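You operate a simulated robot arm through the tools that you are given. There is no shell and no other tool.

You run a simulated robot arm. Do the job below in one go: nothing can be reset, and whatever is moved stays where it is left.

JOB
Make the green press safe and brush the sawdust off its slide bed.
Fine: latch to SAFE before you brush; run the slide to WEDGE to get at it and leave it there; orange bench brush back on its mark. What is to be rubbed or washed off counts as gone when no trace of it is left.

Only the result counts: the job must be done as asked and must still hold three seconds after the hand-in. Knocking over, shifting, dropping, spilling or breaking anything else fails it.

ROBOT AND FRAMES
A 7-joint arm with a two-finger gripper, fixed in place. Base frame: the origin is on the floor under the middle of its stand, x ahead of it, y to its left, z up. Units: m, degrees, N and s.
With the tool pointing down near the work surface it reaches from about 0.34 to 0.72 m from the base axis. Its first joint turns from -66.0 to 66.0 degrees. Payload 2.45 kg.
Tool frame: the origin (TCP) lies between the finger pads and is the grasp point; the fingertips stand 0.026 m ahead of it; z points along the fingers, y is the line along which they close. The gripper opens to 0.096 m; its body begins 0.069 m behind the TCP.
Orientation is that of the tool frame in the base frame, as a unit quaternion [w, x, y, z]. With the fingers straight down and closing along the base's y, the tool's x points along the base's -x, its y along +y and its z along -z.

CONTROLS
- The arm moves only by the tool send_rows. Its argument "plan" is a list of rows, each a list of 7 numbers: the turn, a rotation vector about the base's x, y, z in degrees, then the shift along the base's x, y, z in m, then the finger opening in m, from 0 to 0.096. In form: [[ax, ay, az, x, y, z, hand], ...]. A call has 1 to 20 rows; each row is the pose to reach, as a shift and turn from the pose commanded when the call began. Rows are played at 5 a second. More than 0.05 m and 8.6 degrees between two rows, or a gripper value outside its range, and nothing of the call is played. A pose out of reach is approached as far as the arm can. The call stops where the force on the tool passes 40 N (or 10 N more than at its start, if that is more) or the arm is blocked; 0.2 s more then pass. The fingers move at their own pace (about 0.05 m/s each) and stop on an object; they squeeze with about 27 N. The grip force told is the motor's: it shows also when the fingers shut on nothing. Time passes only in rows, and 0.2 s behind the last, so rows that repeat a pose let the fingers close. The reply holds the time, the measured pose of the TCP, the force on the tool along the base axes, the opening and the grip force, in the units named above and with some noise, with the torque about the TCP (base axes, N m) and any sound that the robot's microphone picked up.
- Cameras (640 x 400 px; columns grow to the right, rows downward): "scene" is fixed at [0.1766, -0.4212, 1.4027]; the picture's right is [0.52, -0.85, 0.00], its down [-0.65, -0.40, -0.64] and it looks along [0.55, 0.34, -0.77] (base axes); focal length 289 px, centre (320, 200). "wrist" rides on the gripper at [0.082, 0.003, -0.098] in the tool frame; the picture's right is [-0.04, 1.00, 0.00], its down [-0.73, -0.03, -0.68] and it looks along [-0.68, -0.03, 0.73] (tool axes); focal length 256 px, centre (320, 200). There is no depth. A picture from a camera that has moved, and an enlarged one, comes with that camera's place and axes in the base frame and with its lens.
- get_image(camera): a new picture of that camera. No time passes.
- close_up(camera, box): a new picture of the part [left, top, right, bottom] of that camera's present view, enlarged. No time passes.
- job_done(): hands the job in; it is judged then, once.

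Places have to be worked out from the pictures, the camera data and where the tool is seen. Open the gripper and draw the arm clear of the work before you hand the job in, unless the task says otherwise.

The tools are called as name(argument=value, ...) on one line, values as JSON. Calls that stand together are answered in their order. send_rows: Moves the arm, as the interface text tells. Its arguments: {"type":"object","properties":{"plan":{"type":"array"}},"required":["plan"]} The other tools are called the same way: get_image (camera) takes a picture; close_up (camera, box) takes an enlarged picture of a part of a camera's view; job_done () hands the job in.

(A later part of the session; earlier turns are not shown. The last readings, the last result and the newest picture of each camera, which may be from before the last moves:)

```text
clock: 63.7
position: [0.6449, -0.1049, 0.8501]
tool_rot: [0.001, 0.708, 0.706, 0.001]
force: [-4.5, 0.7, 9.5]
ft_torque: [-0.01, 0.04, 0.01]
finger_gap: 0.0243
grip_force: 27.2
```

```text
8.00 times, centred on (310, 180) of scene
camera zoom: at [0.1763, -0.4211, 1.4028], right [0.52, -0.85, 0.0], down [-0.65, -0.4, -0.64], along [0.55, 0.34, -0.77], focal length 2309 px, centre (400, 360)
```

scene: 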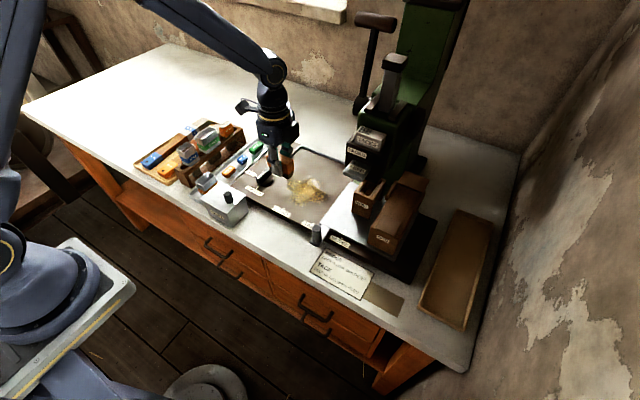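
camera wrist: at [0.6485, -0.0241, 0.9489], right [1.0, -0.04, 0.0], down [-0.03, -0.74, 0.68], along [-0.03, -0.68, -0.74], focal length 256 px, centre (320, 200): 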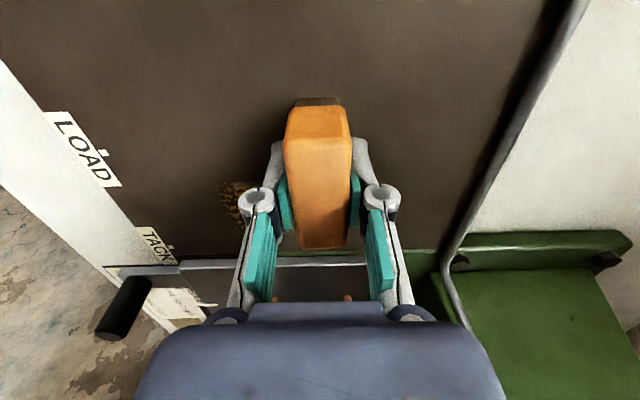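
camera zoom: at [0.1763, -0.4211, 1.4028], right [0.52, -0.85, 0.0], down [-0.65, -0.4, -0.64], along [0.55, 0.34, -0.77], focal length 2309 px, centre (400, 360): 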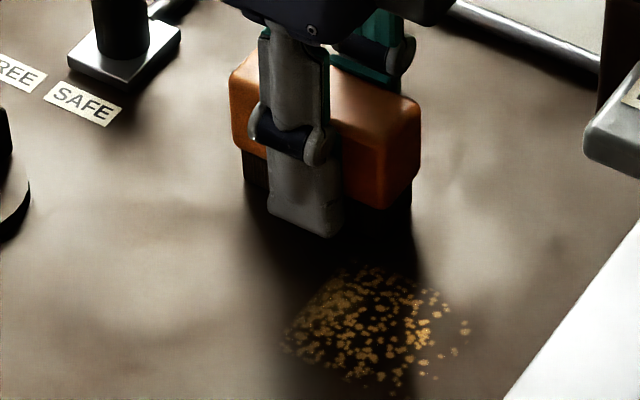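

Only a patch at x≈0.572–0.625, y≈-0.18…-0.127 remains. I lift a little, shift to lane 3 (y≈-0.154) and lower again.

send_rows(plan=[[0, 0, 0, -0.002, -0.005, 0.004, 0.01], [0, 0, 0, -0.005, -0.025, 0.004, 0.01], [0, 0, 0, -0.005, -0.048, 0.004, 0.01], [0, 0, 0, -0.005, -0.048, 0.001, 0.01], [0, 0, 0, -0.005, -0.048, 0.0, 0.01]])

get_image(camera="wrist")

close_up(camera="scene", box=[220, 60, 440, 220])

```text
clock: 64.9
position: [0.6401, -0.1544, 0.8513]
tool_rot: [0.001, 0.708, 0.707, 0.002]
force: [-0.3, -1.2, 0.2]
ft_torque: [0.0, -0.07, -0.01]
finger_gap: 0.0247
grip_force: 27.6
```

```text
taken
camera wrist: at [0.6435, -0.0725, 0.9489], right [1.0, -0.04, 0.0], down [-0.03, -0.73, 0.68], along [-0.03, -0.68, -0.74], focal length 256 px, centre (320, 200)
```

wrist: 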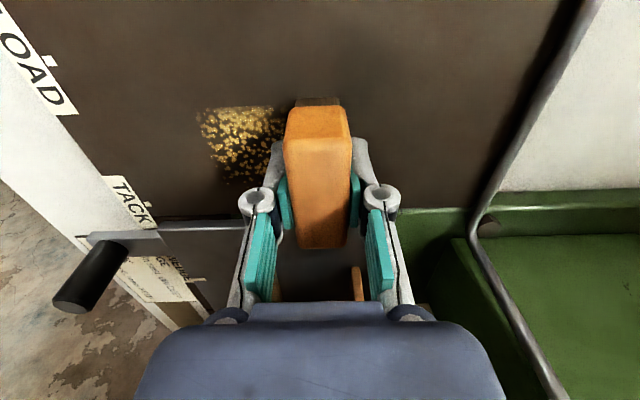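

```text
2.50 times, centred on (330, 140) of scene
camera zoom: at [0.1766, -0.4212, 1.4027], right [0.52, -0.85, 0.0], down [-0.65, -0.4, -0.64], along [0.55, 0.34, -0.77], focal length 722 px, centre (295, 350)
```

zoom: 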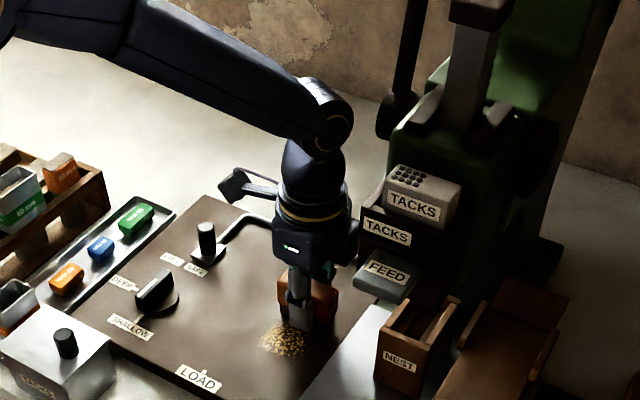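

Clearances to the press head look fine. I lower in small steps to contact on lane 3.

send_rows(plan=[[0, 0, 0, 0, 0, -0.0005, 0.01], [0, 0, 0, 0, 0, -0.0008, 0.01]])

```text
clock: 65.5
position: [0.6401, -0.154, 0.8502]
tool_rot: [0.0, 0.707, 0.707, 0.002]
force: [-0.2, -1.1, 9.6]
ft_torque: [0.01, -0.01, 0.02]
finger_gap: 0.0243
grip_force: 27.5
```

9.6 N. Stroke along -x over the remaining patch.

send_rows(plan=[[0, 0, 0, -0.008, 0, -0.0001, 0.01], [0, 0, 0, -0.02, 0, -0.0001, 0.01], [0, 0, 0, -0.032, 0, -0.0001, 0.01], [0, 0, 0, -0.044, 0, -0.0001, 0.01], [0, 0, 0, -0.056, 0, -0.0001, 0.01], [0, 0, 0, -0.068, 0, -0.0001, 0.01], [0, 0, 0, -0.08, 0, -0.0001, 0.01], [0, 0, 0, -0.09, 0, -0.0001, 0.01]])

close_up(camera="scene", box=[275, 155, 345, 205])

```text
clock: 67.3
position: [0.5507, -0.1549, 0.8512]
tool_rot: [0.003, 0.707, 0.707, 0.003]
force: [9.7, 0.6, 22.9]
ft_torque: [0.01, -0.19, 0.03]
finger_gap: 0.0245
grip_force: 26.4
```

```text
8.00 times, centred on (310, 180) of scene
camera zoom: at [0.1764, -0.4211, 1.4028], right [0.52, -0.85, 0.0], down [-0.65, -0.4, -0.64], along [0.55, 0.34, -0.77], focal length 2309 px, centre (400, 360)
```

zoom: 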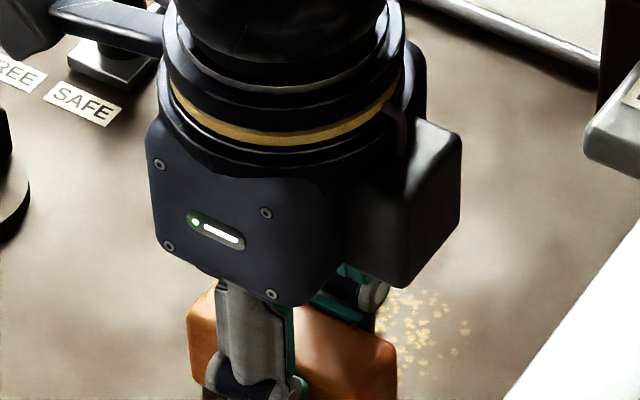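

Good pass (10→23 N), grains are fading. Stroke back +x with a tiny relief at the start.

send_rows(plan=[[0, 0, 0, 0.008, 0, 0.0004, 0.01], [0, 0, 0, 0.02, 0, 0.0003, 0.01], [0, 0, 0, 0.032, 0, 0.0002, 0.01], [0, 0, 0, 0.044, 0, 0.0001, 0.01], [0, 0, 0, 0.056, 0, 0.0, 0.01], [0, 0, 0, 0.068, 0, -0.0001, 0.01], [0, 0, 0, 0.08, 0, -0.0002, 0.01], [0, 0, 0, 0.09, 0, -0.0003, 0.01]])

get_image(camera="wrist")

close_up(camera="scene", box=[275, 155, 345, 205])

```text
clock: 69.1
position: [0.6399, -0.1531, 0.8504]
tool_rot: [0.0, 0.708, 0.707, 0.001]
force: [0.7, -0.3, -0.6]
ft_torque: [0.07, -0.01, 0.01]
finger_gap: 0.0241
grip_force: 27.3
```

```text
taken
camera wrist: at [0.6434, -0.0717, 0.9476], right [1.0, -0.04, 0.0], down [-0.03, -0.74, 0.68], along [-0.03, -0.68, -0.74], focal length 256 px, centre (320, 200)
```

wrist: 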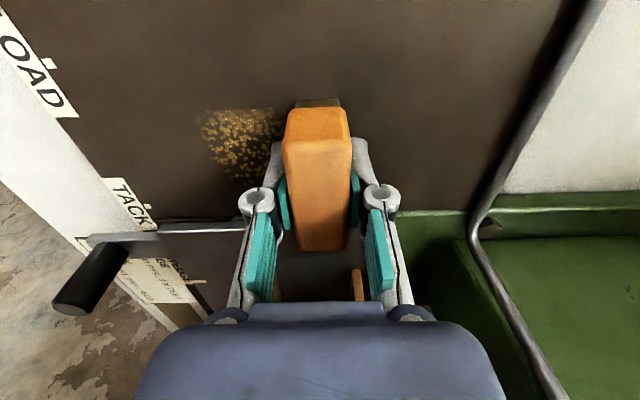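

```text
8.00 times, centred on (310, 180) of scene
camera zoom: at [0.1766, -0.4212, 1.4027], right [0.52, -0.85, 0.0], down [-0.65, -0.4, -0.64], along [0.55, 0.34, -0.77], focal length 2309 px, centre (400, 360)
```

zoom: 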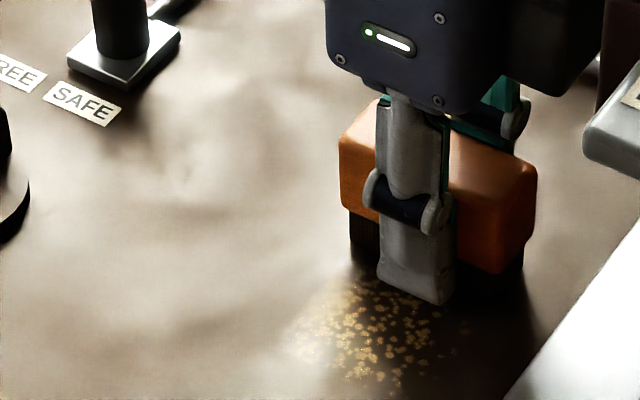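

Fading nicely; contact was lost at the end. I press down 0.8 mm and stroke -x again, adding a small y offset for edge overlap.

send_rows(plan=[[0, 0, 0, 0, 0, -0.0005, 0.01], [0, 0, 0, 0, 0, -0.0008, 0.01]])

```text
clock: 69.7
position: [0.6398, -0.1524, 0.8496]
tool_rot: [0.0, 0.708, 0.707, 0.001]
force: [-2.9, 0.7, 6.9]
ft_torque: [0.13, 0.11, 0.08]
finger_gap: 0.0243
grip_force: 26.6
```

send_rows(plan=[[0, 0, 0, -0.008, 0, -0.0001, 0.01], [0, 0, 0, -0.02, -0.001, -0.0001, 0.01], [0, 0, 0, -0.032, -0.001, -0.0001, 0.01], [0, 0, 0, -0.044, -0.001, -0.0001, 0.01], [0, 0, 0, -0.056, -0.001, -0.0001, 0.01], [0, 0, 0, -0.068, -0.001, -0.0001, 0.01], [0, 0, 0, -0.08, -0.001, -0.0001, 0.01], [0, 0, 0, -0.086, -0.001, -0.0001, 0.01]])

get_image(camera="wrist")

```text
clock: 71.5
position: [0.5531, -0.154, 0.8495]
tool_rot: [0.001, 0.708, 0.706, 0.002]
force: [4.8, 0.3, 12.7]
ft_torque: [-0.08, -0.12, 0.01]
finger_gap: 0.0244
grip_force: 26.9
```

```text
taken
camera wrist: at [0.5569, -0.0726, 0.9474], right [1.0, -0.04, 0.0], down [-0.03, -0.73, 0.68], along [-0.03, -0.68, -0.74], focal length 256 px, centre (320, 200)
```

wrist: 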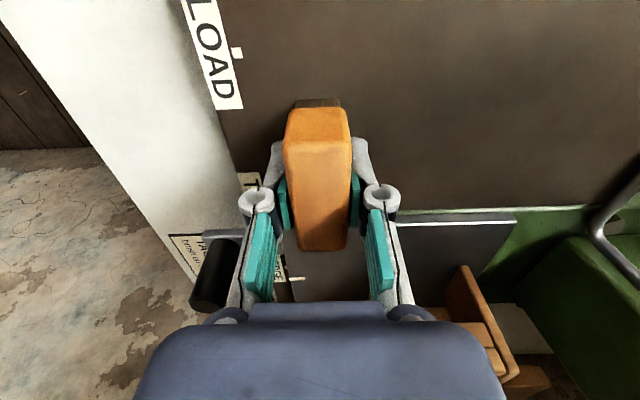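

No grains are visible any more from the wrist. I do one more stroke back over it for certainty, then lift and inspect.

send_rows(plan=[[0, 0, 0, 0.008, 0, 0, 0.01], [0, 0, 0, 0.02, 0, 0, 0.01], [0, 0, 0, 0.032, 0, 0, 0.01], [0, 0, 0, 0.044, 0, 0, 0.01], [0, 0, 0, 0.056, 0, -0.0002, 0.01], [0, 0, 0, 0.068, 0, -0.0002, 0.01], [0, 0, 0, 0.08, 0, -0.0002, 0.01], [0, 0, 0, 0.08, 0.02, 0.01, 0.01], [0, 0, 0, 0.08, 0.06, 0.04, 0.01], [0, 0, 0, 0.05, 0.1, 0.06, 0.01], [0, 0, 0, 0.02, 0.14, 0.08, 0.01], [0, 0, 0, -0.01, 0.18, 0.09, 0.01], [0, 0, 0, -0.04, 0.21, 0.09, 0.01]])

get_image(camera="wrist")

close_up(camera="scene", box=[240, 130, 380, 240])

```text
refused: row 10 steps farther than a row can; nothing moved
```

```text
taken
camera wrist: at [0.5569, -0.0726, 0.9474], right [1.0, -0.04, 0.0], down [-0.03, -0.73, 0.68], along [-0.03, -0.68, -0.74], focal length 256 px, centre (320, 200)
```

wrist: 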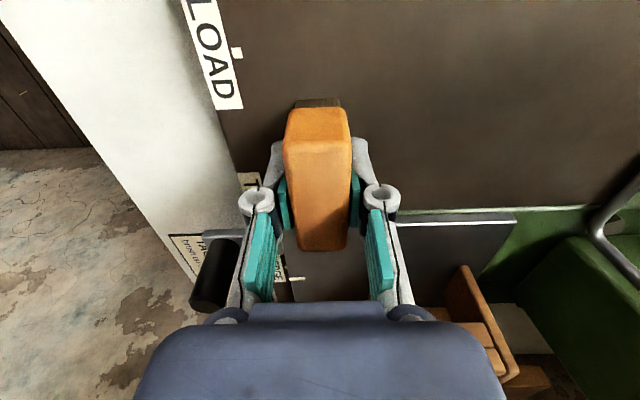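

```text
3.64 times, centred on (310, 185) of scene
camera zoom: at [0.1765, -0.4211, 1.4027], right [0.52, -0.85, 0.0], down [-0.65, -0.4, -0.64], along [0.55, 0.34, -0.77], focal length 1050 px, centre (356, 254)
```

zoom: 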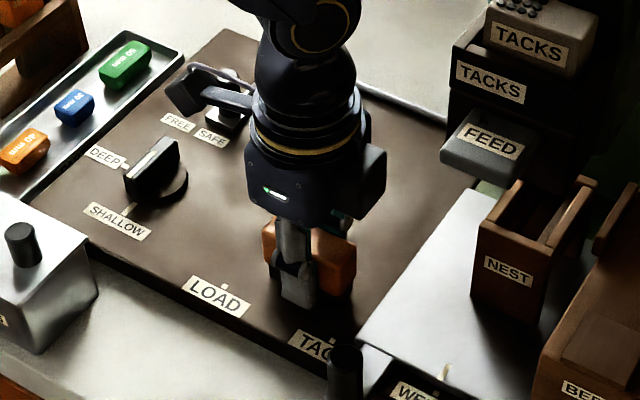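

A row was too long, nothing moved. I repeat with smaller steps: last stroke first, then lift and draw back toward the base to see the bed.

send_rows(plan=[[0, 0, 0, 0.008, 0, 0, 0.01], [0, 0, 0, 0.02, 0, 0, 0.01], [0, 0, 0, 0.032, 0, 0, 0.01], [0, 0, 0, 0.044, 0, 0, 0.01], [0, 0, 0, 0.056, 0, -0.0002, 0.01], [0, 0, 0, 0.068, 0, -0.0002, 0.01], [0, 0, 0, 0.08, 0, -0.0002, 0.01]])

send_rows(plan=[[0, 0, 0, 0, 0.005, 0.01, 0.01], [0, 0, 0, 0, 0.015, 0.035, 0.01], [0, 0, 0, -0.01, 0.03, 0.065, 0.01], [0, 0, 0, -0.04, 0.045, 0.085, 0.01], [0, 0, 0, -0.08, 0.05, 0.095, 0.01], [0, 0, 0, -0.12, 0.05, 0.095, 0.01], [0, 0, 0, -0.16, 0.05, 0.095, 0.01], [0, 0, 0, -0.2, 0.05, 0.095, 0.01], [0, 0, 0, -0.23, 0.05, 0.095, 0.01], [0, 0, 0, -0.23, 0.05, 0.095, 0.01]])

get_image(camera="wrist")

close_up(camera="scene", box=[240, 130, 380, 240])

```text
clock: 73.1
position: [0.6337, -0.1533, 0.8487]
tool_rot: [0.002, 0.708, 0.706, 0.001]
force: [-7.1, 1.1, 21.8]
ft_torque: [0.07, 0.17, 0.03]
finger_gap: 0.0244
grip_force: 27.6
```

```text
clock: 75.3
position: [0.4027, -0.1036, 0.9429]
tool_rot: [0.0, 0.707, 0.707, 0.001]
force: [-0.1, 0.4, -0.9]
ft_torque: [0.03, 0.01, -0.02]
finger_gap: 0.0242
grip_force: 26.8
```

```text
taken
camera wrist: at [0.4055, -0.0224, 1.0421], right [1.0, -0.04, 0.0], down [-0.03, -0.73, 0.68], along [-0.03, -0.68, -0.74], focal length 256 px, centre (320, 200)
```

wrist: 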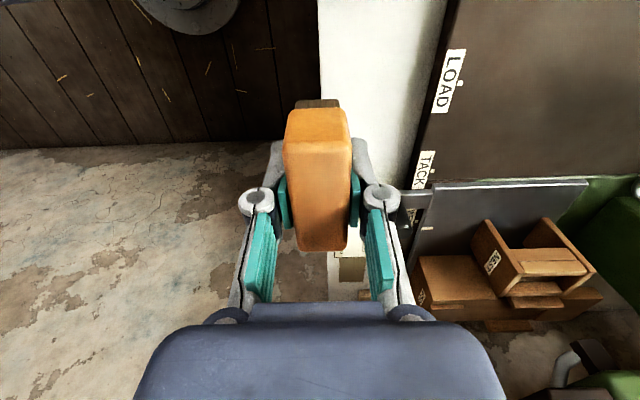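

```text
3.64 times, centred on (310, 185) of scene
camera zoom: at [0.1766, -0.4212, 1.4027], right [0.52, -0.85, 0.0], down [-0.65, -0.4, -0.64], along [0.55, 0.34, -0.77], focal length 1050 px, centre (356, 254)
```

zoom: 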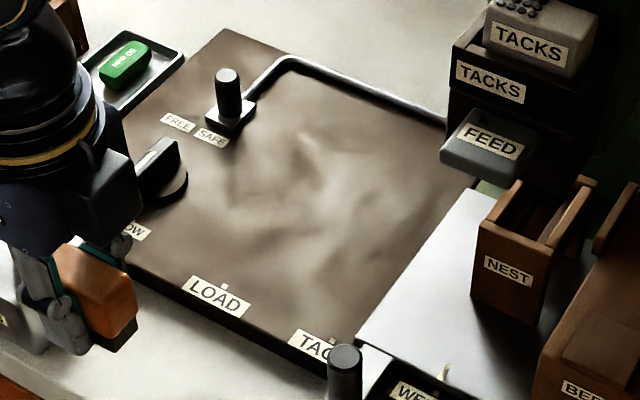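

The bed looks clean, latch and slide unchanged. I inspect the bed at high magnification for leftover grains.

close_up(camera="scene", box=[275, 150, 335, 195])

close_up(camera="scene", box=[300, 165, 360, 210])

close_up(camera="wrist", box=[400, 0, 640, 200])

close_up(camera="scene", box=[335, 205, 395, 255])

```text
8.89 times, centred on (305, 172) of scene
camera zoom: at [0.1766, -0.4212, 1.4027], right [0.52, -0.85, 0.0], down [-0.65, -0.4, -0.64], along [0.55, 0.34, -0.77], focal length 2566 px, centre (453, 444)
```

zoom: 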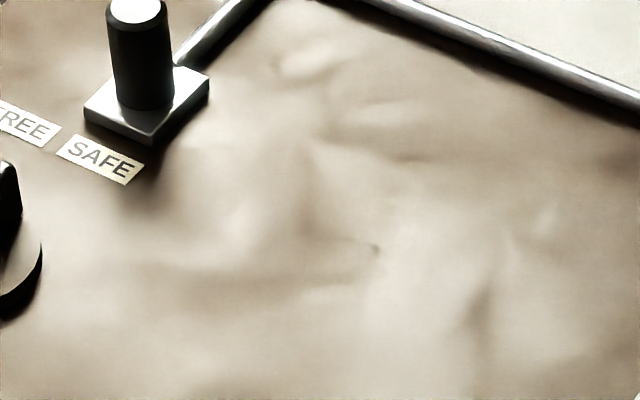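

```text
8.89 times, centred on (330, 188) of scene
camera zoom: at [0.1766, -0.4212, 1.4027], right [0.52, -0.85, 0.0], down [-0.65, -0.4, -0.64], along [0.55, 0.34, -0.77], focal length 2566 px, centre (231, 311)
```

zoom: 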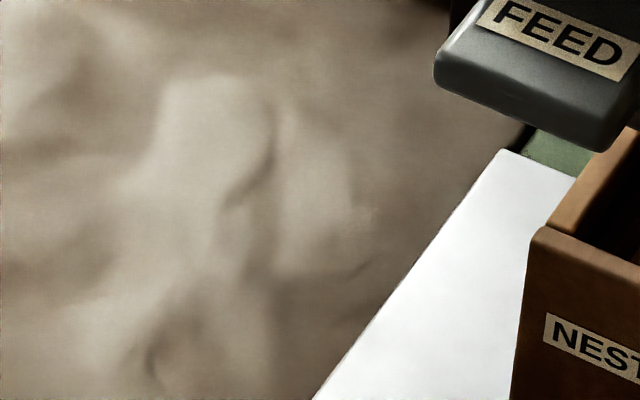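

```text
2.00 times, centred on (520, 100) of wrist
camera zoom: at [0.4055, -0.0224, 1.0421], right [1.0, -0.04, 0.0], down [-0.03, -0.73, 0.68], along [-0.03, -0.68, -0.74], focal length 512 px, centre (-80, 400)
```

zoom: 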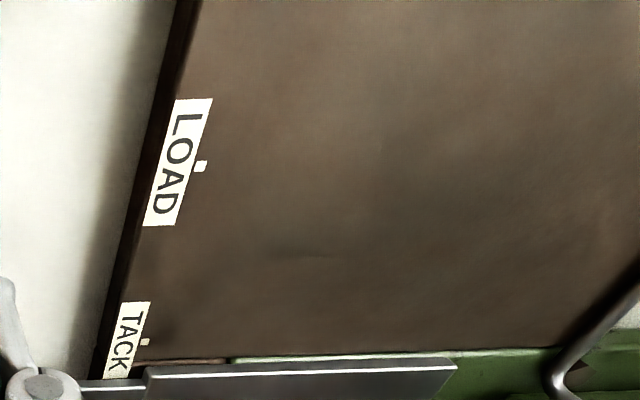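

```text
8.00 times, centred on (365, 230) of scene
camera zoom: at [0.1766, -0.4212, 1.4027], right [0.52, -0.85, 0.0], down [-0.65, -0.4, -0.64], along [0.55, 0.34, -0.77], focal length 2309 px, centre (-40, -40)
```

zoom: 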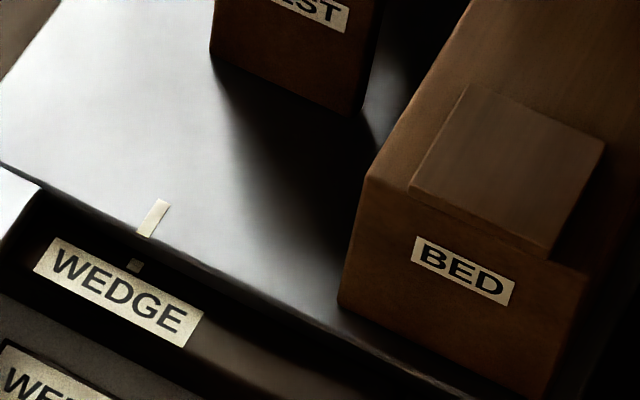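

Looks clean, but there is a tiny speck near (0.649, -0.10). I zoom in on it and the rest of the far edge.

close_up(camera="scene", box=[288, 145, 312, 161])

close_up(camera="scene", box=[300, 155, 330, 175])

close_up(camera="scene", box=[280, 165, 310, 185])

close_up(camera="scene", box=[305, 172, 341, 196])

```text
16.00 times, centred on (300, 153) of scene
camera zoom: at [0.1766, -0.4212, 1.4027], right [0.52, -0.85, 0.0], down [-0.65, -0.4, -0.64], along [0.55, 0.34, -0.77], focal length 4619 px, centre (640, 952)
```

zoom: 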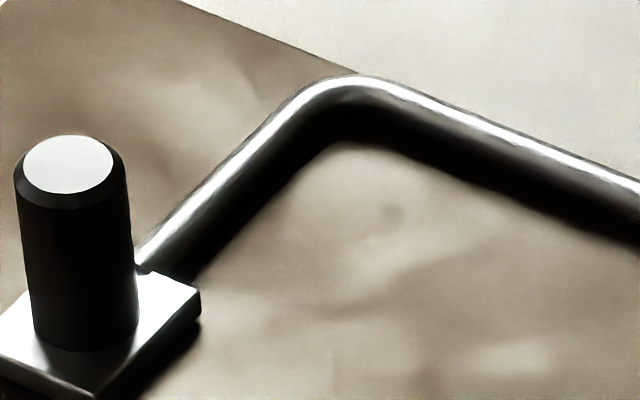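

```text
16.00 times, centred on (315, 165) of scene
camera zoom: at [0.1766, -0.4212, 1.4027], right [0.52, -0.85, 0.0], down [-0.65, -0.4, -0.64], along [0.55, 0.34, -0.77], focal length 4619 px, centre (400, 760)
```

zoom: 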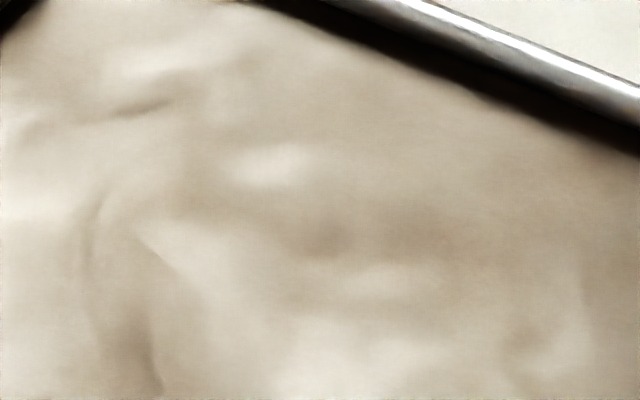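

```text
16.00 times, centred on (295, 175) of scene
camera zoom: at [0.1766, -0.4212, 1.4027], right [0.52, -0.85, 0.0], down [-0.65, -0.4, -0.64], along [0.55, 0.34, -0.77], focal length 4619 px, centre (720, 600)
```

zoom: 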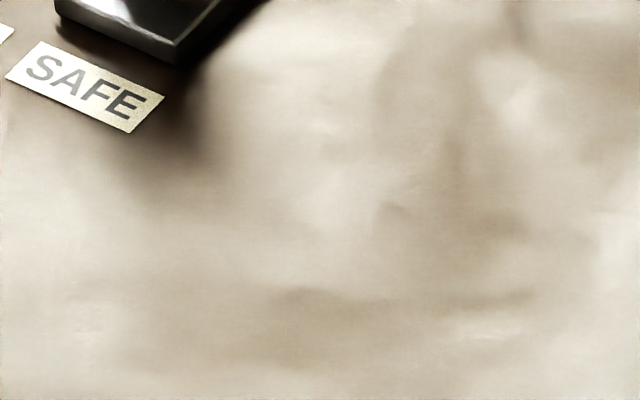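

```text
16.00 times, centred on (323, 184) of scene
camera zoom: at [0.1766, -0.4212, 1.4027], right [0.52, -0.85, 0.0], down [-0.65, -0.4, -0.64], along [0.55, 0.34, -0.77], focal length 4619 px, centre (272, 456)
```

zoom: 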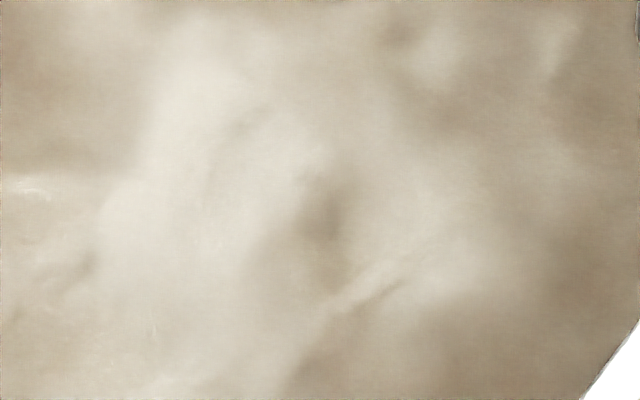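

No grains visible from the scene camera. To be sure there are no faint remains, I go over the bed (raised) and look straight at it with the wrist camera.

send_rows(plan=[[0, 0, 0, 0.04, 0, 0.01, 0.01], [0, 0, 0, 0.08, 0, 0.02, 0.01], [0, 0, 0, 0.12, 0.01, 0.02, 0.01], [0, 0, 0, 0.16, 0.03, 0.02, 0.01], [0, 0, 0, 0.165, 0.06, 0.02, 0.01], [0, 0, 0, 0.165, 0.09, 0.02, 0.01], [0, 0, 0, 0.165, 0.09, 0.02, 0.01]])

get_image(camera="wrist")

close_up(camera="wrist", box=[330, 20, 480, 150])

close_up(camera="wrist", box=[210, 20, 360, 150])

```text
clock: 76.9
position: [0.5696, -0.0154, 0.9643]
tool_rot: [0.0, 0.708, 0.706, 0.001]
force: [0.8, 1.3, -1.7]
ft_torque: [0.03, 0.01, 0.0]
finger_gap: 0.0242
grip_force: 27.2
```

```text
taken
camera wrist: at [0.5726, 0.0662, 1.0622], right [1.0, -0.04, 0.0], down [-0.03, -0.73, 0.68], along [-0.03, -0.68, -0.74], focal length 256 px, centre (320, 200)
```

wrist: 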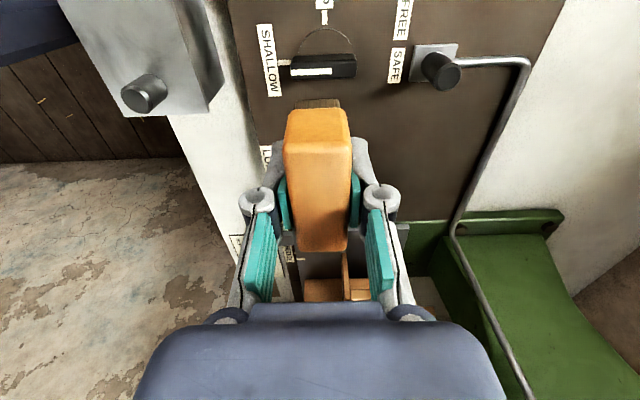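

```text
3.08 times, centred on (405, 85) of wrist
camera zoom: at [0.5726, 0.0662, 1.0622], right [1.0, -0.04, 0.0], down [-0.03, -0.73, 0.68], along [-0.03, -0.68, -0.74], focal length 788 px, centre (58, 554)
```

zoom: 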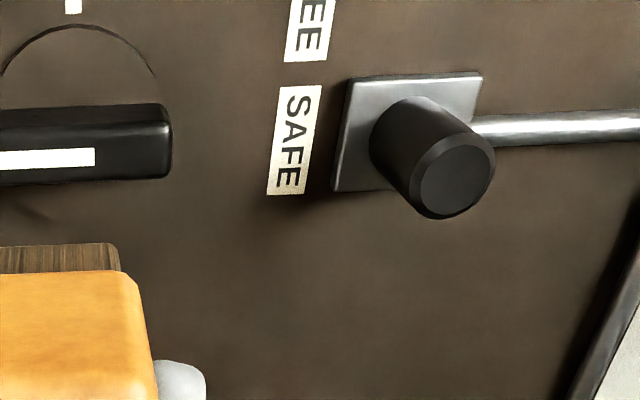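

```text
3.08 times, centred on (285, 85) of wrist
camera zoom: at [0.5726, 0.0662, 1.0622], right [1.0, -0.04, 0.0], down [-0.03, -0.73, 0.68], along [-0.03, -0.68, -0.74], focal length 788 px, centre (428, 554)
```

zoom: 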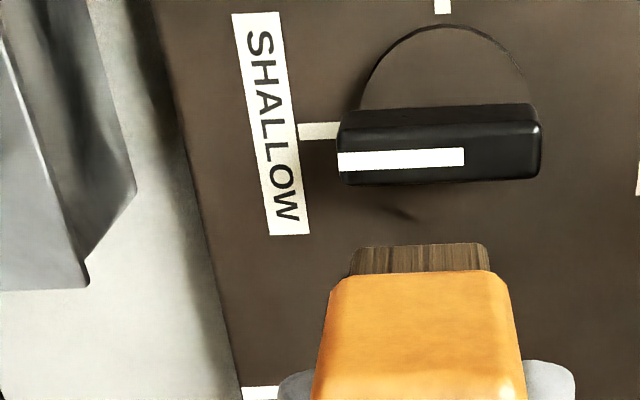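

The latch plate lines up with SAFE. I enlarge the part of this view where the sawdust used to be.

close_up(camera="wrist", box=[345, 90, 475, 230])

send_rows(plan=[[0, 0, 0, 0.03, 0.01, 0, 0.01], [0, 0, 0, 0.06, 0.02, 0.01, 0.01], [0, 0, 0, 0.09, 0.03, 0.02, 0.01], [0, 0, 0, 0.09, 0.03, 0.02, 0.01]])

get_image(camera="wrist")

close_up(camera="wrist", box=[160, 60, 300, 200])

```text
2.86 times, centred on (410, 160) of wrist
camera zoom: at [0.5726, 0.0662, 1.0622], right [1.0, -0.04, 0.0], down [-0.03, -0.73, 0.68], along [-0.03, -0.68, -0.74], focal length 731 px, centre (63, 314)
```

zoom: 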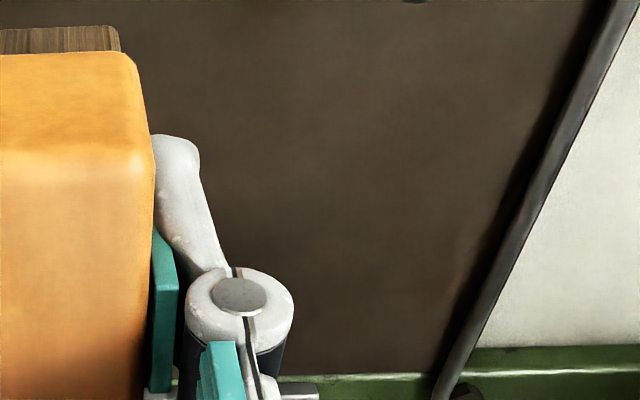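

```text
clock: 77.9
position: [0.6588, 0.0146, 0.9828]
tool_rot: [0.0, 0.708, 0.706, 0.001]
force: [-0.2, 0.2, -1.1]
ft_torque: [0.0, -0.03, 0.02]
finger_gap: 0.0247
grip_force: 27.3
```

```text
taken
camera wrist: at [0.6629, 0.0967, 1.0816], right [1.0, -0.04, 0.0], down [-0.03, -0.73, 0.68], along [-0.03, -0.68, -0.74], focal length 256 px, centre (320, 200)
```

wrist: 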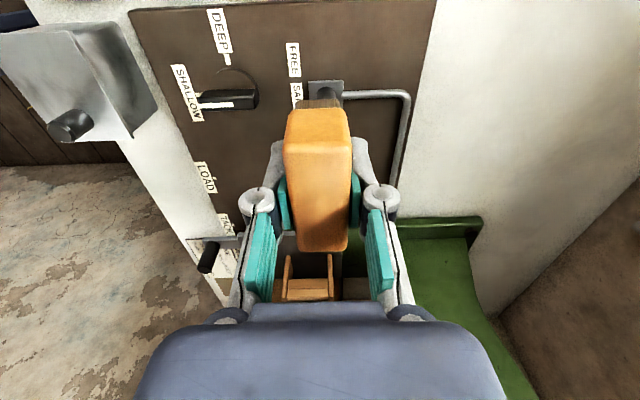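

```text
2.86 times, centred on (230, 130) of wrist
camera zoom: at [0.6629, 0.0967, 1.0816], right [1.0, -0.04, 0.0], down [-0.03, -0.73, 0.68], along [-0.03, -0.68, -0.74], focal length 731 px, centre (577, 400)
```

zoom: 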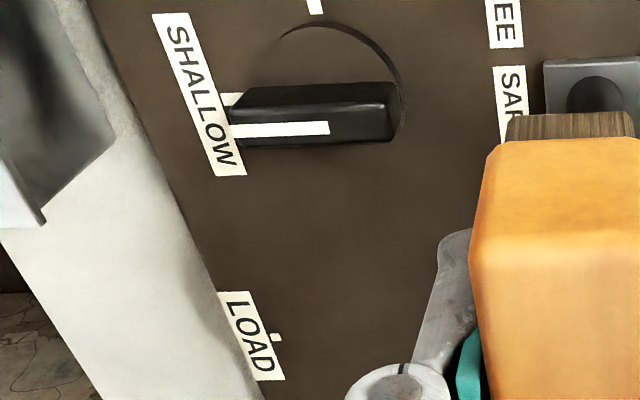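

Everything is clean to the eye. For insurance against faint remains I'll go over the area once more; but the brush has slid ~9 mm up in the grip, so first I set it down on the clean bed and re-grip it properly. I move there and lower.

send_rows(plan=[[0, 0, 0, -0.02, -0.03, 0, 0.01], [0, 0, 0, -0.04, -0.06, -0.02, 0.01], [0, 0, 0, -0.058, -0.09, -0.04, 0.01], [0, 0, 0, -0.058, -0.12, -0.06, 0.01], [0, 0, 0, -0.058, -0.12, -0.09, 0.01], [0, 0, 0, -0.058, -0.12, -0.12, 0.01], [0, 0, 0, -0.058, -0.12, -0.13, 0.01], [0, 0, 0, -0.058, -0.12, -0.133, 0.01]])

```text
clock: 79.7
position: [0.5993, -0.1063, 0.8497]
tool_rot: [0.0, 0.708, 0.707, 0.001]
force: [0.2, -0.1, -0.3]
ft_torque: [0.0, 0.02, 0.02]
finger_gap: 0.0245
grip_force: 27.2
```

send_rows(plan=[[0, 0, 0, 0, 0, -0.0005, 0.01], [0, 0, 0, 0, 0, -0.001, 0.01]])

```text
clock: 80.3
position: [0.6005, -0.105, 0.8503]
tool_rot: [0.001, 0.707, 0.707, 0.002]
force: [-0.1, -0.6, 1.6]
ft_torque: [-0.09, 0.01, 0.02]
finger_gap: 0.0245
grip_force: 27.8
```

Light contact (1.6 N). I open slightly, raise 9 mm and close again.

send_rows(plan=[[0, 0, 0, 0, 0, 0, 0.034], [0, 0, 0, 0, 0, 0, 0.036], [0, 0, 0, 0, 0, 0.004, 0.036], [0, 0, 0, 0, 0, 0.009, 0.036], [0, 0, 0, 0, 0, 0.009, 0.02], [0, 0, 0, 0, 0, 0.009, 0.01], [0, 0, 0, 0, 0, 0.009, 0.01]])

get_image(camera="wrist")

close_up(camera="scene", box=[240, 100, 380, 210])

```text
clock: 81.9
position: [0.601, -0.1051, 0.858]
tool_rot: [-0.001, 0.707, 0.708, 0.0]
force: [0.1, 0.5, 1.2]
ft_torque: [-0.02, 0.04, -0.03]
finger_gap: 0.0251
grip_force: 26.9
```

```text
taken
camera wrist: at [0.6044, -0.0233, 0.9567], right [1.0, -0.04, 0.0], down [-0.03, -0.73, 0.68], along [-0.03, -0.68, -0.74], focal length 256 px, centre (320, 200)
```

wrist: 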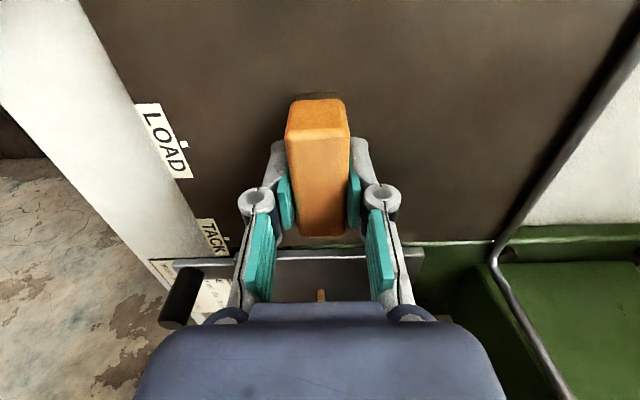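

```text
3.64 times, centred on (310, 155) of scene
camera zoom: at [0.1765, -0.4212, 1.4027], right [0.52, -0.85, 0.0], down [-0.65, -0.4, -0.64], along [0.55, 0.34, -0.77], focal length 1050 px, centre (356, 364)
```

zoom: 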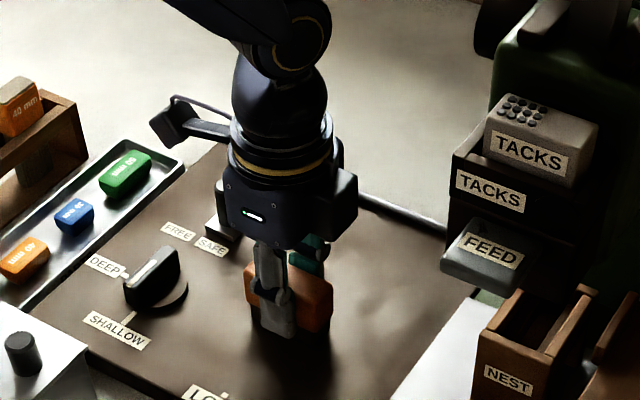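

Re-gripped as at first (gap 0.025). I press lightly and make confirming strokes on lane 2.

send_rows(plan=[[0, 0, 0, 0, 0, -0.0005, 0.01], [0, 0, 0, 0.006, 0, -0.0009, 0.01], [0, 0, 0, 0.018, 0, -0.001, 0.01], [0, 0, 0, 0.03, 0, -0.001, 0.01], [0, 0, 0, 0.042, 0, -0.001, 0.01], [0, 0, 0, 0.054, 0, -0.001, 0.01], [0, 0, 0, 0.064, 0, -0.001, 0.01]])

```text
clock: 83.5
position: [0.665, -0.1045, 0.8599]
tool_rot: [0.0, 0.707, 0.707, 0.001]
force: [-7.4, -0.1, 20.5]
ft_torque: [0.04, 0.21, 0.02]
finger_gap: 0.0246
grip_force: 27.4
```

20 N at the far end. Relieve a touch and stroke -x across the full width.

send_rows(plan=[[0, 0, 0, -0.006, 0, 0.0005, 0.01], [0, 0, 0, -0.018, 0, 0.0005, 0.01], [0, 0, 0, -0.03, 0, 0.0005, 0.01], [0, 0, 0, -0.042, 0, 0.0005, 0.01], [0, 0, 0, -0.054, 0, 0.0005, 0.01], [0, 0, 0, -0.066, 0, 0.0005, 0.01], [0, 0, 0, -0.078, 0, 0.0005, 0.01], [0, 0, 0, -0.09, 0, 0.0005, 0.01], [0, 0, 0, -0.102, 0, 0.0005, 0.01], [0, 0, 0, -0.114, 0, 0.0005, 0.01], [0, 0, 0, -0.122, 0, 0.0005, 0.01]])

```text
clock: 85.9
position: [0.5432, -0.1039, 0.8591]
tool_rot: [0.002, 0.707, 0.707, 0.002]
force: [7.9, -1.0, 20.3]
ft_torque: [0.04, -0.2, -0.01]
finger_gap: 0.0251
grip_force: 26.2
```

Contact held (20 N). Shift to lane 3 at the near end and stroke +x.

send_rows(plan=[[0, 0, 0, 0.002, -0.005, 0.004, 0.01], [0, 0, 0, 0.004, -0.03, 0.004, 0.01], [0, 0, 0, 0.004, -0.048, 0.004, 0.01], [0, 0, 0, 0.004, -0.048, 0.001, 0.01], [0, 0, 0, 0.006, -0.048, 0.0, 0.01], [0, 0, 0, 0.018, -0.048, 0.0, 0.01], [0, 0, 0, 0.03, -0.048, 0.0, 0.01], [0, 0, 0, 0.042, -0.048, 0.0, 0.01], [0, 0, 0, 0.054, -0.048, 0.0, 0.01], [0, 0, 0, 0.066, -0.048, 0.0, 0.01], [0, 0, 0, 0.078, -0.048, 0.0, 0.01], [0, 0, 0, 0.09, -0.048, 0.0, 0.01], [0, 0, 0, 0.1, -0.048, 0.0, 0.01]])

```text
clock: 88.7
position: [0.6425, -0.1518, 0.859]
tool_rot: [0.0, 0.707, 0.708, 0.001]
force: [-3.0, 0.2, 7.5]
ft_torque: [-0.05, 0.07, -0.08]
finger_gap: 0.0249
grip_force: 26.6
```

Contact good (7.5 N). Stroke back -x on lane 3, slightly firmer.

send_rows(plan=[[0, 0, 0, -0.006, 0, -0.0002, 0.01], [0, 0, 0, -0.018, 0, -0.0003, 0.01], [0, 0, 0, -0.03, 0, -0.0003, 0.01], [0, 0, 0, -0.042, 0, -0.0003, 0.01], [0, 0, 0, -0.054, 0, -0.0003, 0.01], [0, 0, 0, -0.066, 0, -0.0003, 0.01], [0, 0, 0, -0.078, 0, -0.0003, 0.01], [0, 0, 0, -0.09, 0, -0.0003, 0.01]])

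```text
clock: 90.5
position: [0.5528, -0.1528, 0.8571]
tool_rot: [0.001, 0.708, 0.707, 0.002]
force: [7.5, -0.1, 19.2]
ft_torque: [0.04, -0.22, -0.02]
finger_gap: 0.0249
grip_force: 27.1
```

Good. Now one confirming pass on y≈-0.075, which covers the first lane and its boundary: lift, shift, and stroke +x.

send_rows(plan=[[0, 0, 0, 0.0, 0.005, 0.004, 0.01], [0, 0, 0, 0.0, 0.04, 0.005, 0.01], [0, 0, 0, -0.004, 0.078, 0.004, 0.01], [0, 0, 0, -0.006, 0.078, 0.001, 0.01], [0, 0, 0, -0.006, 0.078, 0.0, 0.01], [0, 0, 0, 0.006, 0.078, 0.0, 0.01], [0, 0, 0, 0.018, 0.078, 0.0, 0.01], [0, 0, 0, 0.03, 0.078, 0.0, 0.01], [0, 0, 0, 0.042, 0.078, 0.0, 0.01], [0, 0, 0, 0.054, 0.078, 0.0, 0.01], [0, 0, 0, 0.066, 0.078, 0.0, 0.01], [0, 0, 0, 0.078, 0.078, 0.0, 0.01], [0, 0, 0, 0.09, 0.078, 0.0, 0.01], [0, 0, 0, 0.102, 0.078, 0.0, 0.01], [0, 0, 0, 0.112, 0.078, 0.0, 0.01]])

```text
clock: 93.7
position: [0.6649, -0.0766, 0.8577]
tool_rot: [0.0, 0.708, 0.706, 0.002]
force: [-4.9, 0.0, 16.3]
ft_torque: [0.1, 0.16, 0.05]
finger_gap: 0.0246
grip_force: 27.2
```

Good contact (16 N). Stroke back -x, then lift off and draw back toward the base side.

send_rows(plan=[[0, 0, 0, -0.006, 0, 0.0003, 0.01], [0, 0, 0, -0.018, 0, 0.0003, 0.01], [0, 0, 0, -0.03, 0, 0.0003, 0.01], [0, 0, 0, -0.042, 0, 0.0003, 0.01], [0, 0, 0, -0.054, 0, 0.0003, 0.01], [0, 0, 0, -0.066, 0, 0.0003, 0.01], [0, 0, 0, -0.078, 0, 0.0003, 0.01], [0, 0, 0, -0.09, 0, 0.0003, 0.01], [0, 0, 0, -0.102, 0, 0.0003, 0.01], [0, 0, 0, -0.114, 0, 0.0003, 0.01], [0, 0, 0, -0.114, 0, 0.0003, 0.01]])

send_rows(plan=[[0, 0, 0, 0, 0, 0.02, 0.01], [0, 0, 0, 0, 0, 0.05, 0.01], [0, 0, 0, -0.02, -0.01, 0.08, 0.01], [0, 0, 0, -0.06, -0.02, 0.095, 0.01], [0, 0, 0, -0.1, -0.03, 0.095, 0.01], [0, 0, 0, -0.14, -0.04, 0.095, 0.01], [0, 0, 0, -0.15, -0.06, 0.095, 0.01]])

get_image(camera="wrist")

get_image(camera="scene")

close_up(camera="scene", box=[240, 130, 380, 240])

```text
clock: 96.1
position: [0.5498, -0.0744, 0.8583]
tool_rot: [0.0, 0.707, 0.707, 0.001]
force: [0.9, 0.7, -1.4]
ft_torque: [0.01, 0.0, -0.02]
finger_gap: 0.0251
grip_force: 27.0
```

```text
clock: 97.7
position: [0.4014, -0.135, 0.954]
tool_rot: [0.0, 0.707, 0.707, 0.002]
force: [-0.2, 0.0, -0.4]
ft_torque: [0.0, -0.04, 0.0]
finger_gap: 0.0245
grip_force: 26.7
```

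```text
taken
camera wrist: at [0.4048, -0.0529, 1.0512], right [1.0, -0.04, 0.0], down [-0.03, -0.73, 0.68], along [-0.03, -0.68, -0.74], focal length 256 px, centre (320, 200)
```

wrist: 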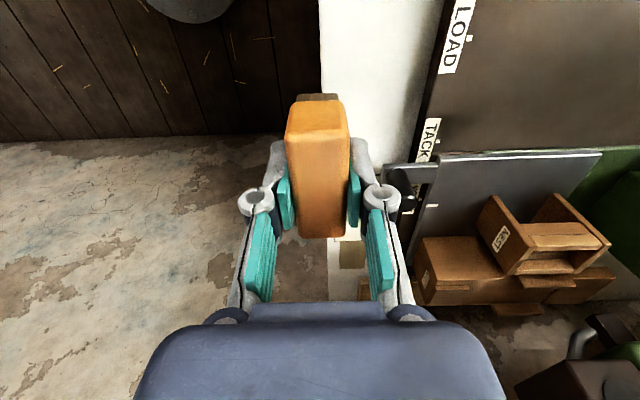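

```text
taken
```

scene: 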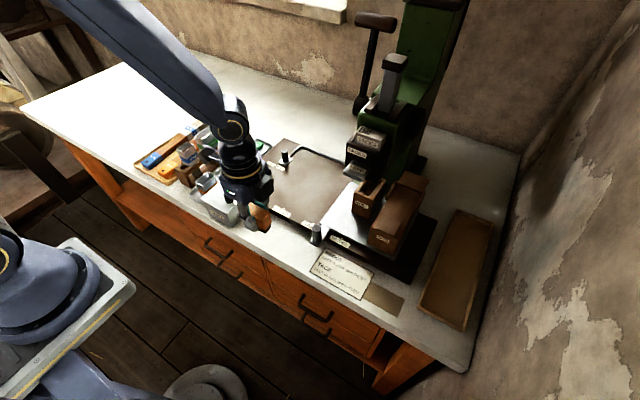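

```text
3.64 times, centred on (310, 185) of scene
camera zoom: at [0.1766, -0.4212, 1.4027], right [0.52, -0.85, 0.0], down [-0.65, -0.4, -0.64], along [0.55, 0.34, -0.77], focal length 1050 px, centre (356, 254)
```

zoom: 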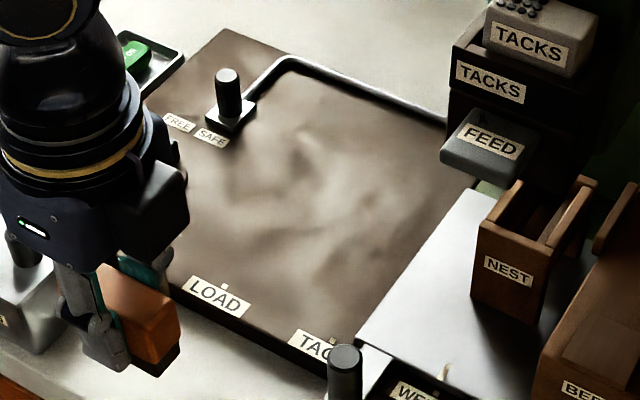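

Bed clean, latch at SAFE, slide at WEDGE. Now I carry the brush back the same way (x≈0.40, in front of FEED) to above its mark.

send_rows(plan=[[0, 0, 0, 0, -0.04, 0, 0.01], [0, 0, 0, 0, -0.08, 0, 0.01], [0, 0, 0, 0, -0.12, 0, 0.01], [0, 0, 0, 0, -0.16, 0, 0.01], [0, 0, 0, 0, -0.2, 0, 0.01], [0, 0, 0, 0, -0.225, 0, 0.01], [0, 0, 0, 0.024, -0.255, 0, 0.01], [0, 0, 0, 0.044, -0.279, 0, 0.01], [0, 0, 0, 0.044, -0.279, -0.04, 0.01], [0, 0, 0, 0.044, -0.279, -0.07, 0.01], [0, 0, 0, 0.044, -0.279, -0.07, 0.01]])

get_image(camera="wrist")

close_up(camera="scene", box=[320, 200, 460, 320])

```text
clock: 100.1
position: [0.4444, -0.4118, 0.8823]
tool_rot: [-0.001, 0.707, 0.707, 0.001]
force: [-0.2, 0.4, -0.1]
ft_torque: [-0.02, 0.01, 0.01]
finger_gap: 0.0247
grip_force: 26.8
```

```text
taken
camera wrist: at [0.4476, -0.3301, 0.9807], right [1.0, -0.04, 0.0], down [-0.03, -0.73, 0.68], along [-0.03, -0.68, -0.74], focal length 256 px, centre (320, 200)
```

wrist: 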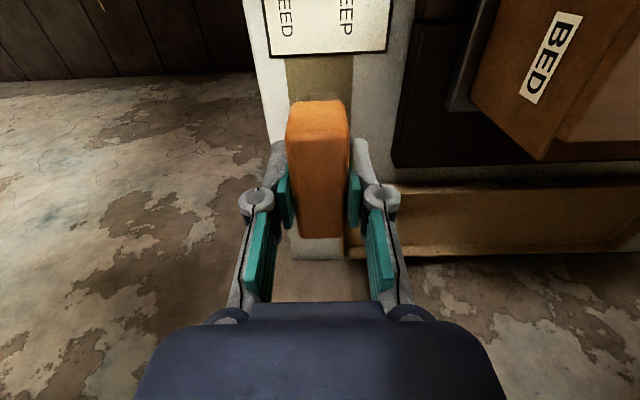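

```text
3.33 times, centred on (390, 260) of scene
camera zoom: at [0.1766, -0.4212, 1.4027], right [0.52, -0.85, 0.0], down [-0.65, -0.4, -0.64], along [0.55, 0.34, -0.77], focal length 962 px, centre (87, 0)
```

zoom: 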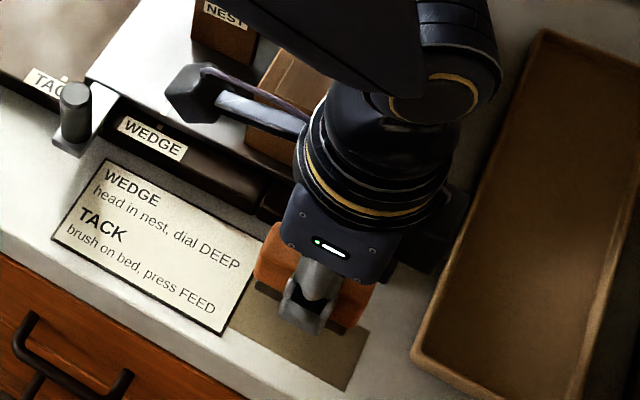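

The brush is right over its mark. I lower it gently to just above the bench and then feel for contact.

send_rows(plan=[[0, 0, 0, 0, 0, -0.015, 0.01], [0, 0, 0, 0, 0, -0.03, 0.01], [0, 0, 0, 0, 0, -0.038, 0.01], [0, 0, 0, 0, 0, -0.0415, 0.01], [0, 0, 0, 0, 0, -0.0425, 0.01]])

get_image(camera="wrist")

close_up(camera="scene", box=[350, 250, 420, 320])

```text
clock: 101.3
position: [0.4439, -0.4127, 0.8401]
tool_rot: [0.0, 0.707, 0.707, 0.002]
force: [0.2, 0.3, -0.8]
ft_torque: [0.02, 0.07, 0.01]
finger_gap: 0.0247
grip_force: 27.3
```

```text
taken
camera wrist: at [0.4478, -0.332, 0.938], right [1.0, -0.04, 0.0], down [-0.03, -0.73, 0.68], along [-0.03, -0.68, -0.74], focal length 256 px, centre (320, 200)
```

wrist: 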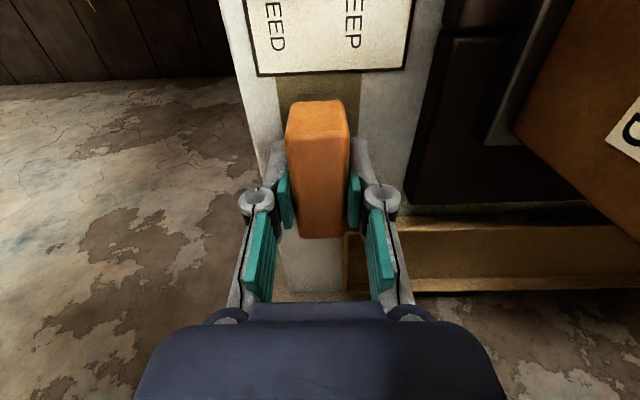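

```text
5.71 times, centred on (385, 285) of scene
camera zoom: at [0.1766, -0.4212, 1.4027], right [0.52, -0.85, 0.0], down [-0.65, -0.4, -0.64], along [0.55, 0.34, -0.77], focal length 1650 px, centre (-51, -286)
```

zoom: 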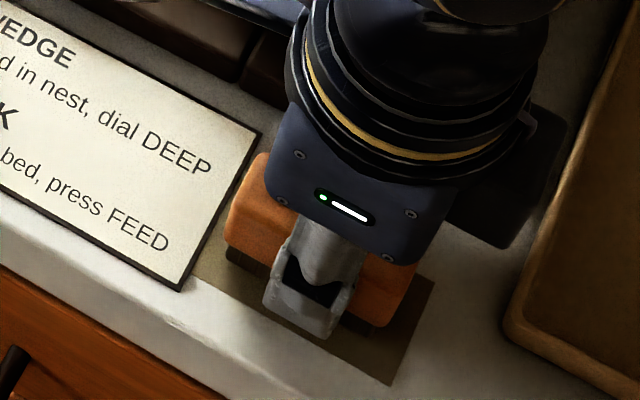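

No contact yet at z≈0.839. Lower another millimetre.

send_rows(plan=[[0, 0, 0, 0, 0, -0.0005, 0.01], [0, 0, 0, 0, 0, -0.001, 0.01]])

```text
clock: 101.9
position: [0.4435, -0.4137, 0.8394]
tool_rot: [0.001, 0.707, 0.707, 0.001]
force: [-0.3, 0.2, -1.0]
ft_torque: [0.0, 0.0, 0.03]
finger_gap: 0.0248
grip_force: 26.9
```

send_rows(plan=[[0, 0, 0, 0, 0, -0.0005, 0.01], [0, 0, 0, 0, 0, -0.001, 0.01]])

```text
clock: 102.5
position: [0.4438, -0.4135, 0.8368]
tool_rot: [0.001, 0.707, 0.707, 0.001]
force: [0.2, 0.0, -0.6]
ft_torque: [0.0, 0.0, 0.01]
finger_gap: 0.0246
grip_force: 27.1
```

Still no contact; the brush must have crept up a bit again. Continue in small steps.

send_rows(plan=[[0, 0, 0, 0, 0, -0.0005, 0.01], [0, 0, 0, 0, 0, -0.0008, 0.01]])

```text
clock: 103.1
position: [0.4443, -0.4144, 0.8382]
tool_rot: [0.0, 0.707, 0.707, 0.001]
force: [0.4, 0.0, 1.2]
ft_torque: [0.02, -0.02, -0.02]
finger_gap: 0.0249
grip_force: 27.3
```

Light contact with the bench. I open the fingers and lift straight up.

send_rows(plan=[[0, 0, 0, 0, 0, -0.0002, 0.03], [0, 0, 0, 0, 0, -0.0002, 0.05], [0, 0, 0, 0, 0, -0.0002, 0.06], [0, 0, 0, 0, 0, 0.0, 0.06], [0, 0, 0, 0, 0, 0.03, 0.06], [0, 0, 0, 0, 0, 0.07, 0.06], [0, 0, 0, 0, 0, 0.11, 0.06], [0, 0, 0, 0, 0, 0.15, 0.06]])

get_image(camera="wrist")

close_up(camera="scene", box=[350, 250, 420, 320])

```text
clock: 104.9
position: [0.4465, -0.4127, 0.9879]
tool_rot: [0.0, 0.707, 0.707, 0.001]
force: [-0.5, 0.5, -0.4]
ft_torque: [-0.01, 0.01, 0.0]
finger_gap: 0.0602
grip_force: 0.0
```

```text
taken
camera wrist: at [0.4495, -0.3313, 1.0861], right [1.0, -0.04, 0.0], down [-0.03, -0.74, 0.68], along [-0.03, -0.68, -0.74], focal length 256 px, centre (320, 200)
```

wrist: 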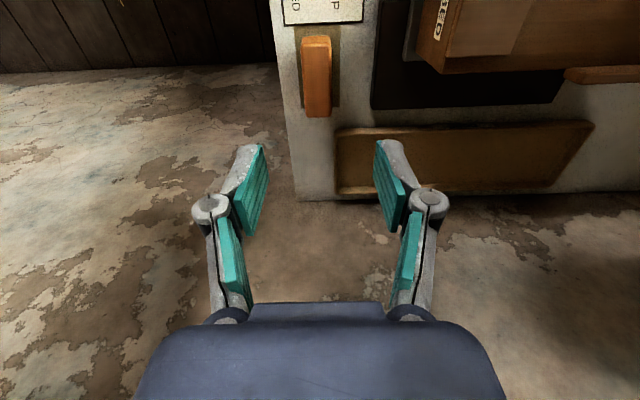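

```text
5.71 times, centred on (385, 285) of scene
camera zoom: at [0.1766, -0.4212, 1.4027], right [0.52, -0.85, 0.0], down [-0.65, -0.4, -0.64], along [0.55, 0.34, -0.77], focal length 1650 px, centre (-51, -286)
```

zoom: 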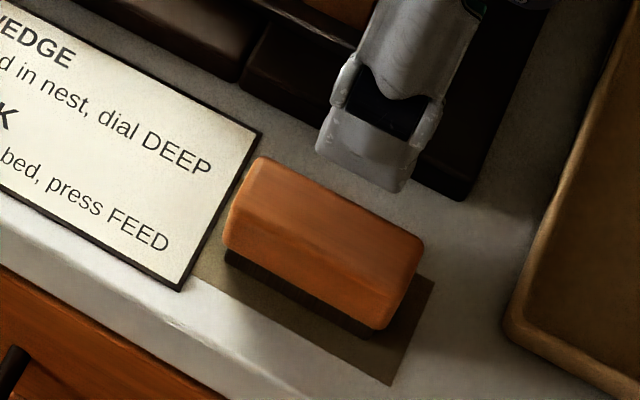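

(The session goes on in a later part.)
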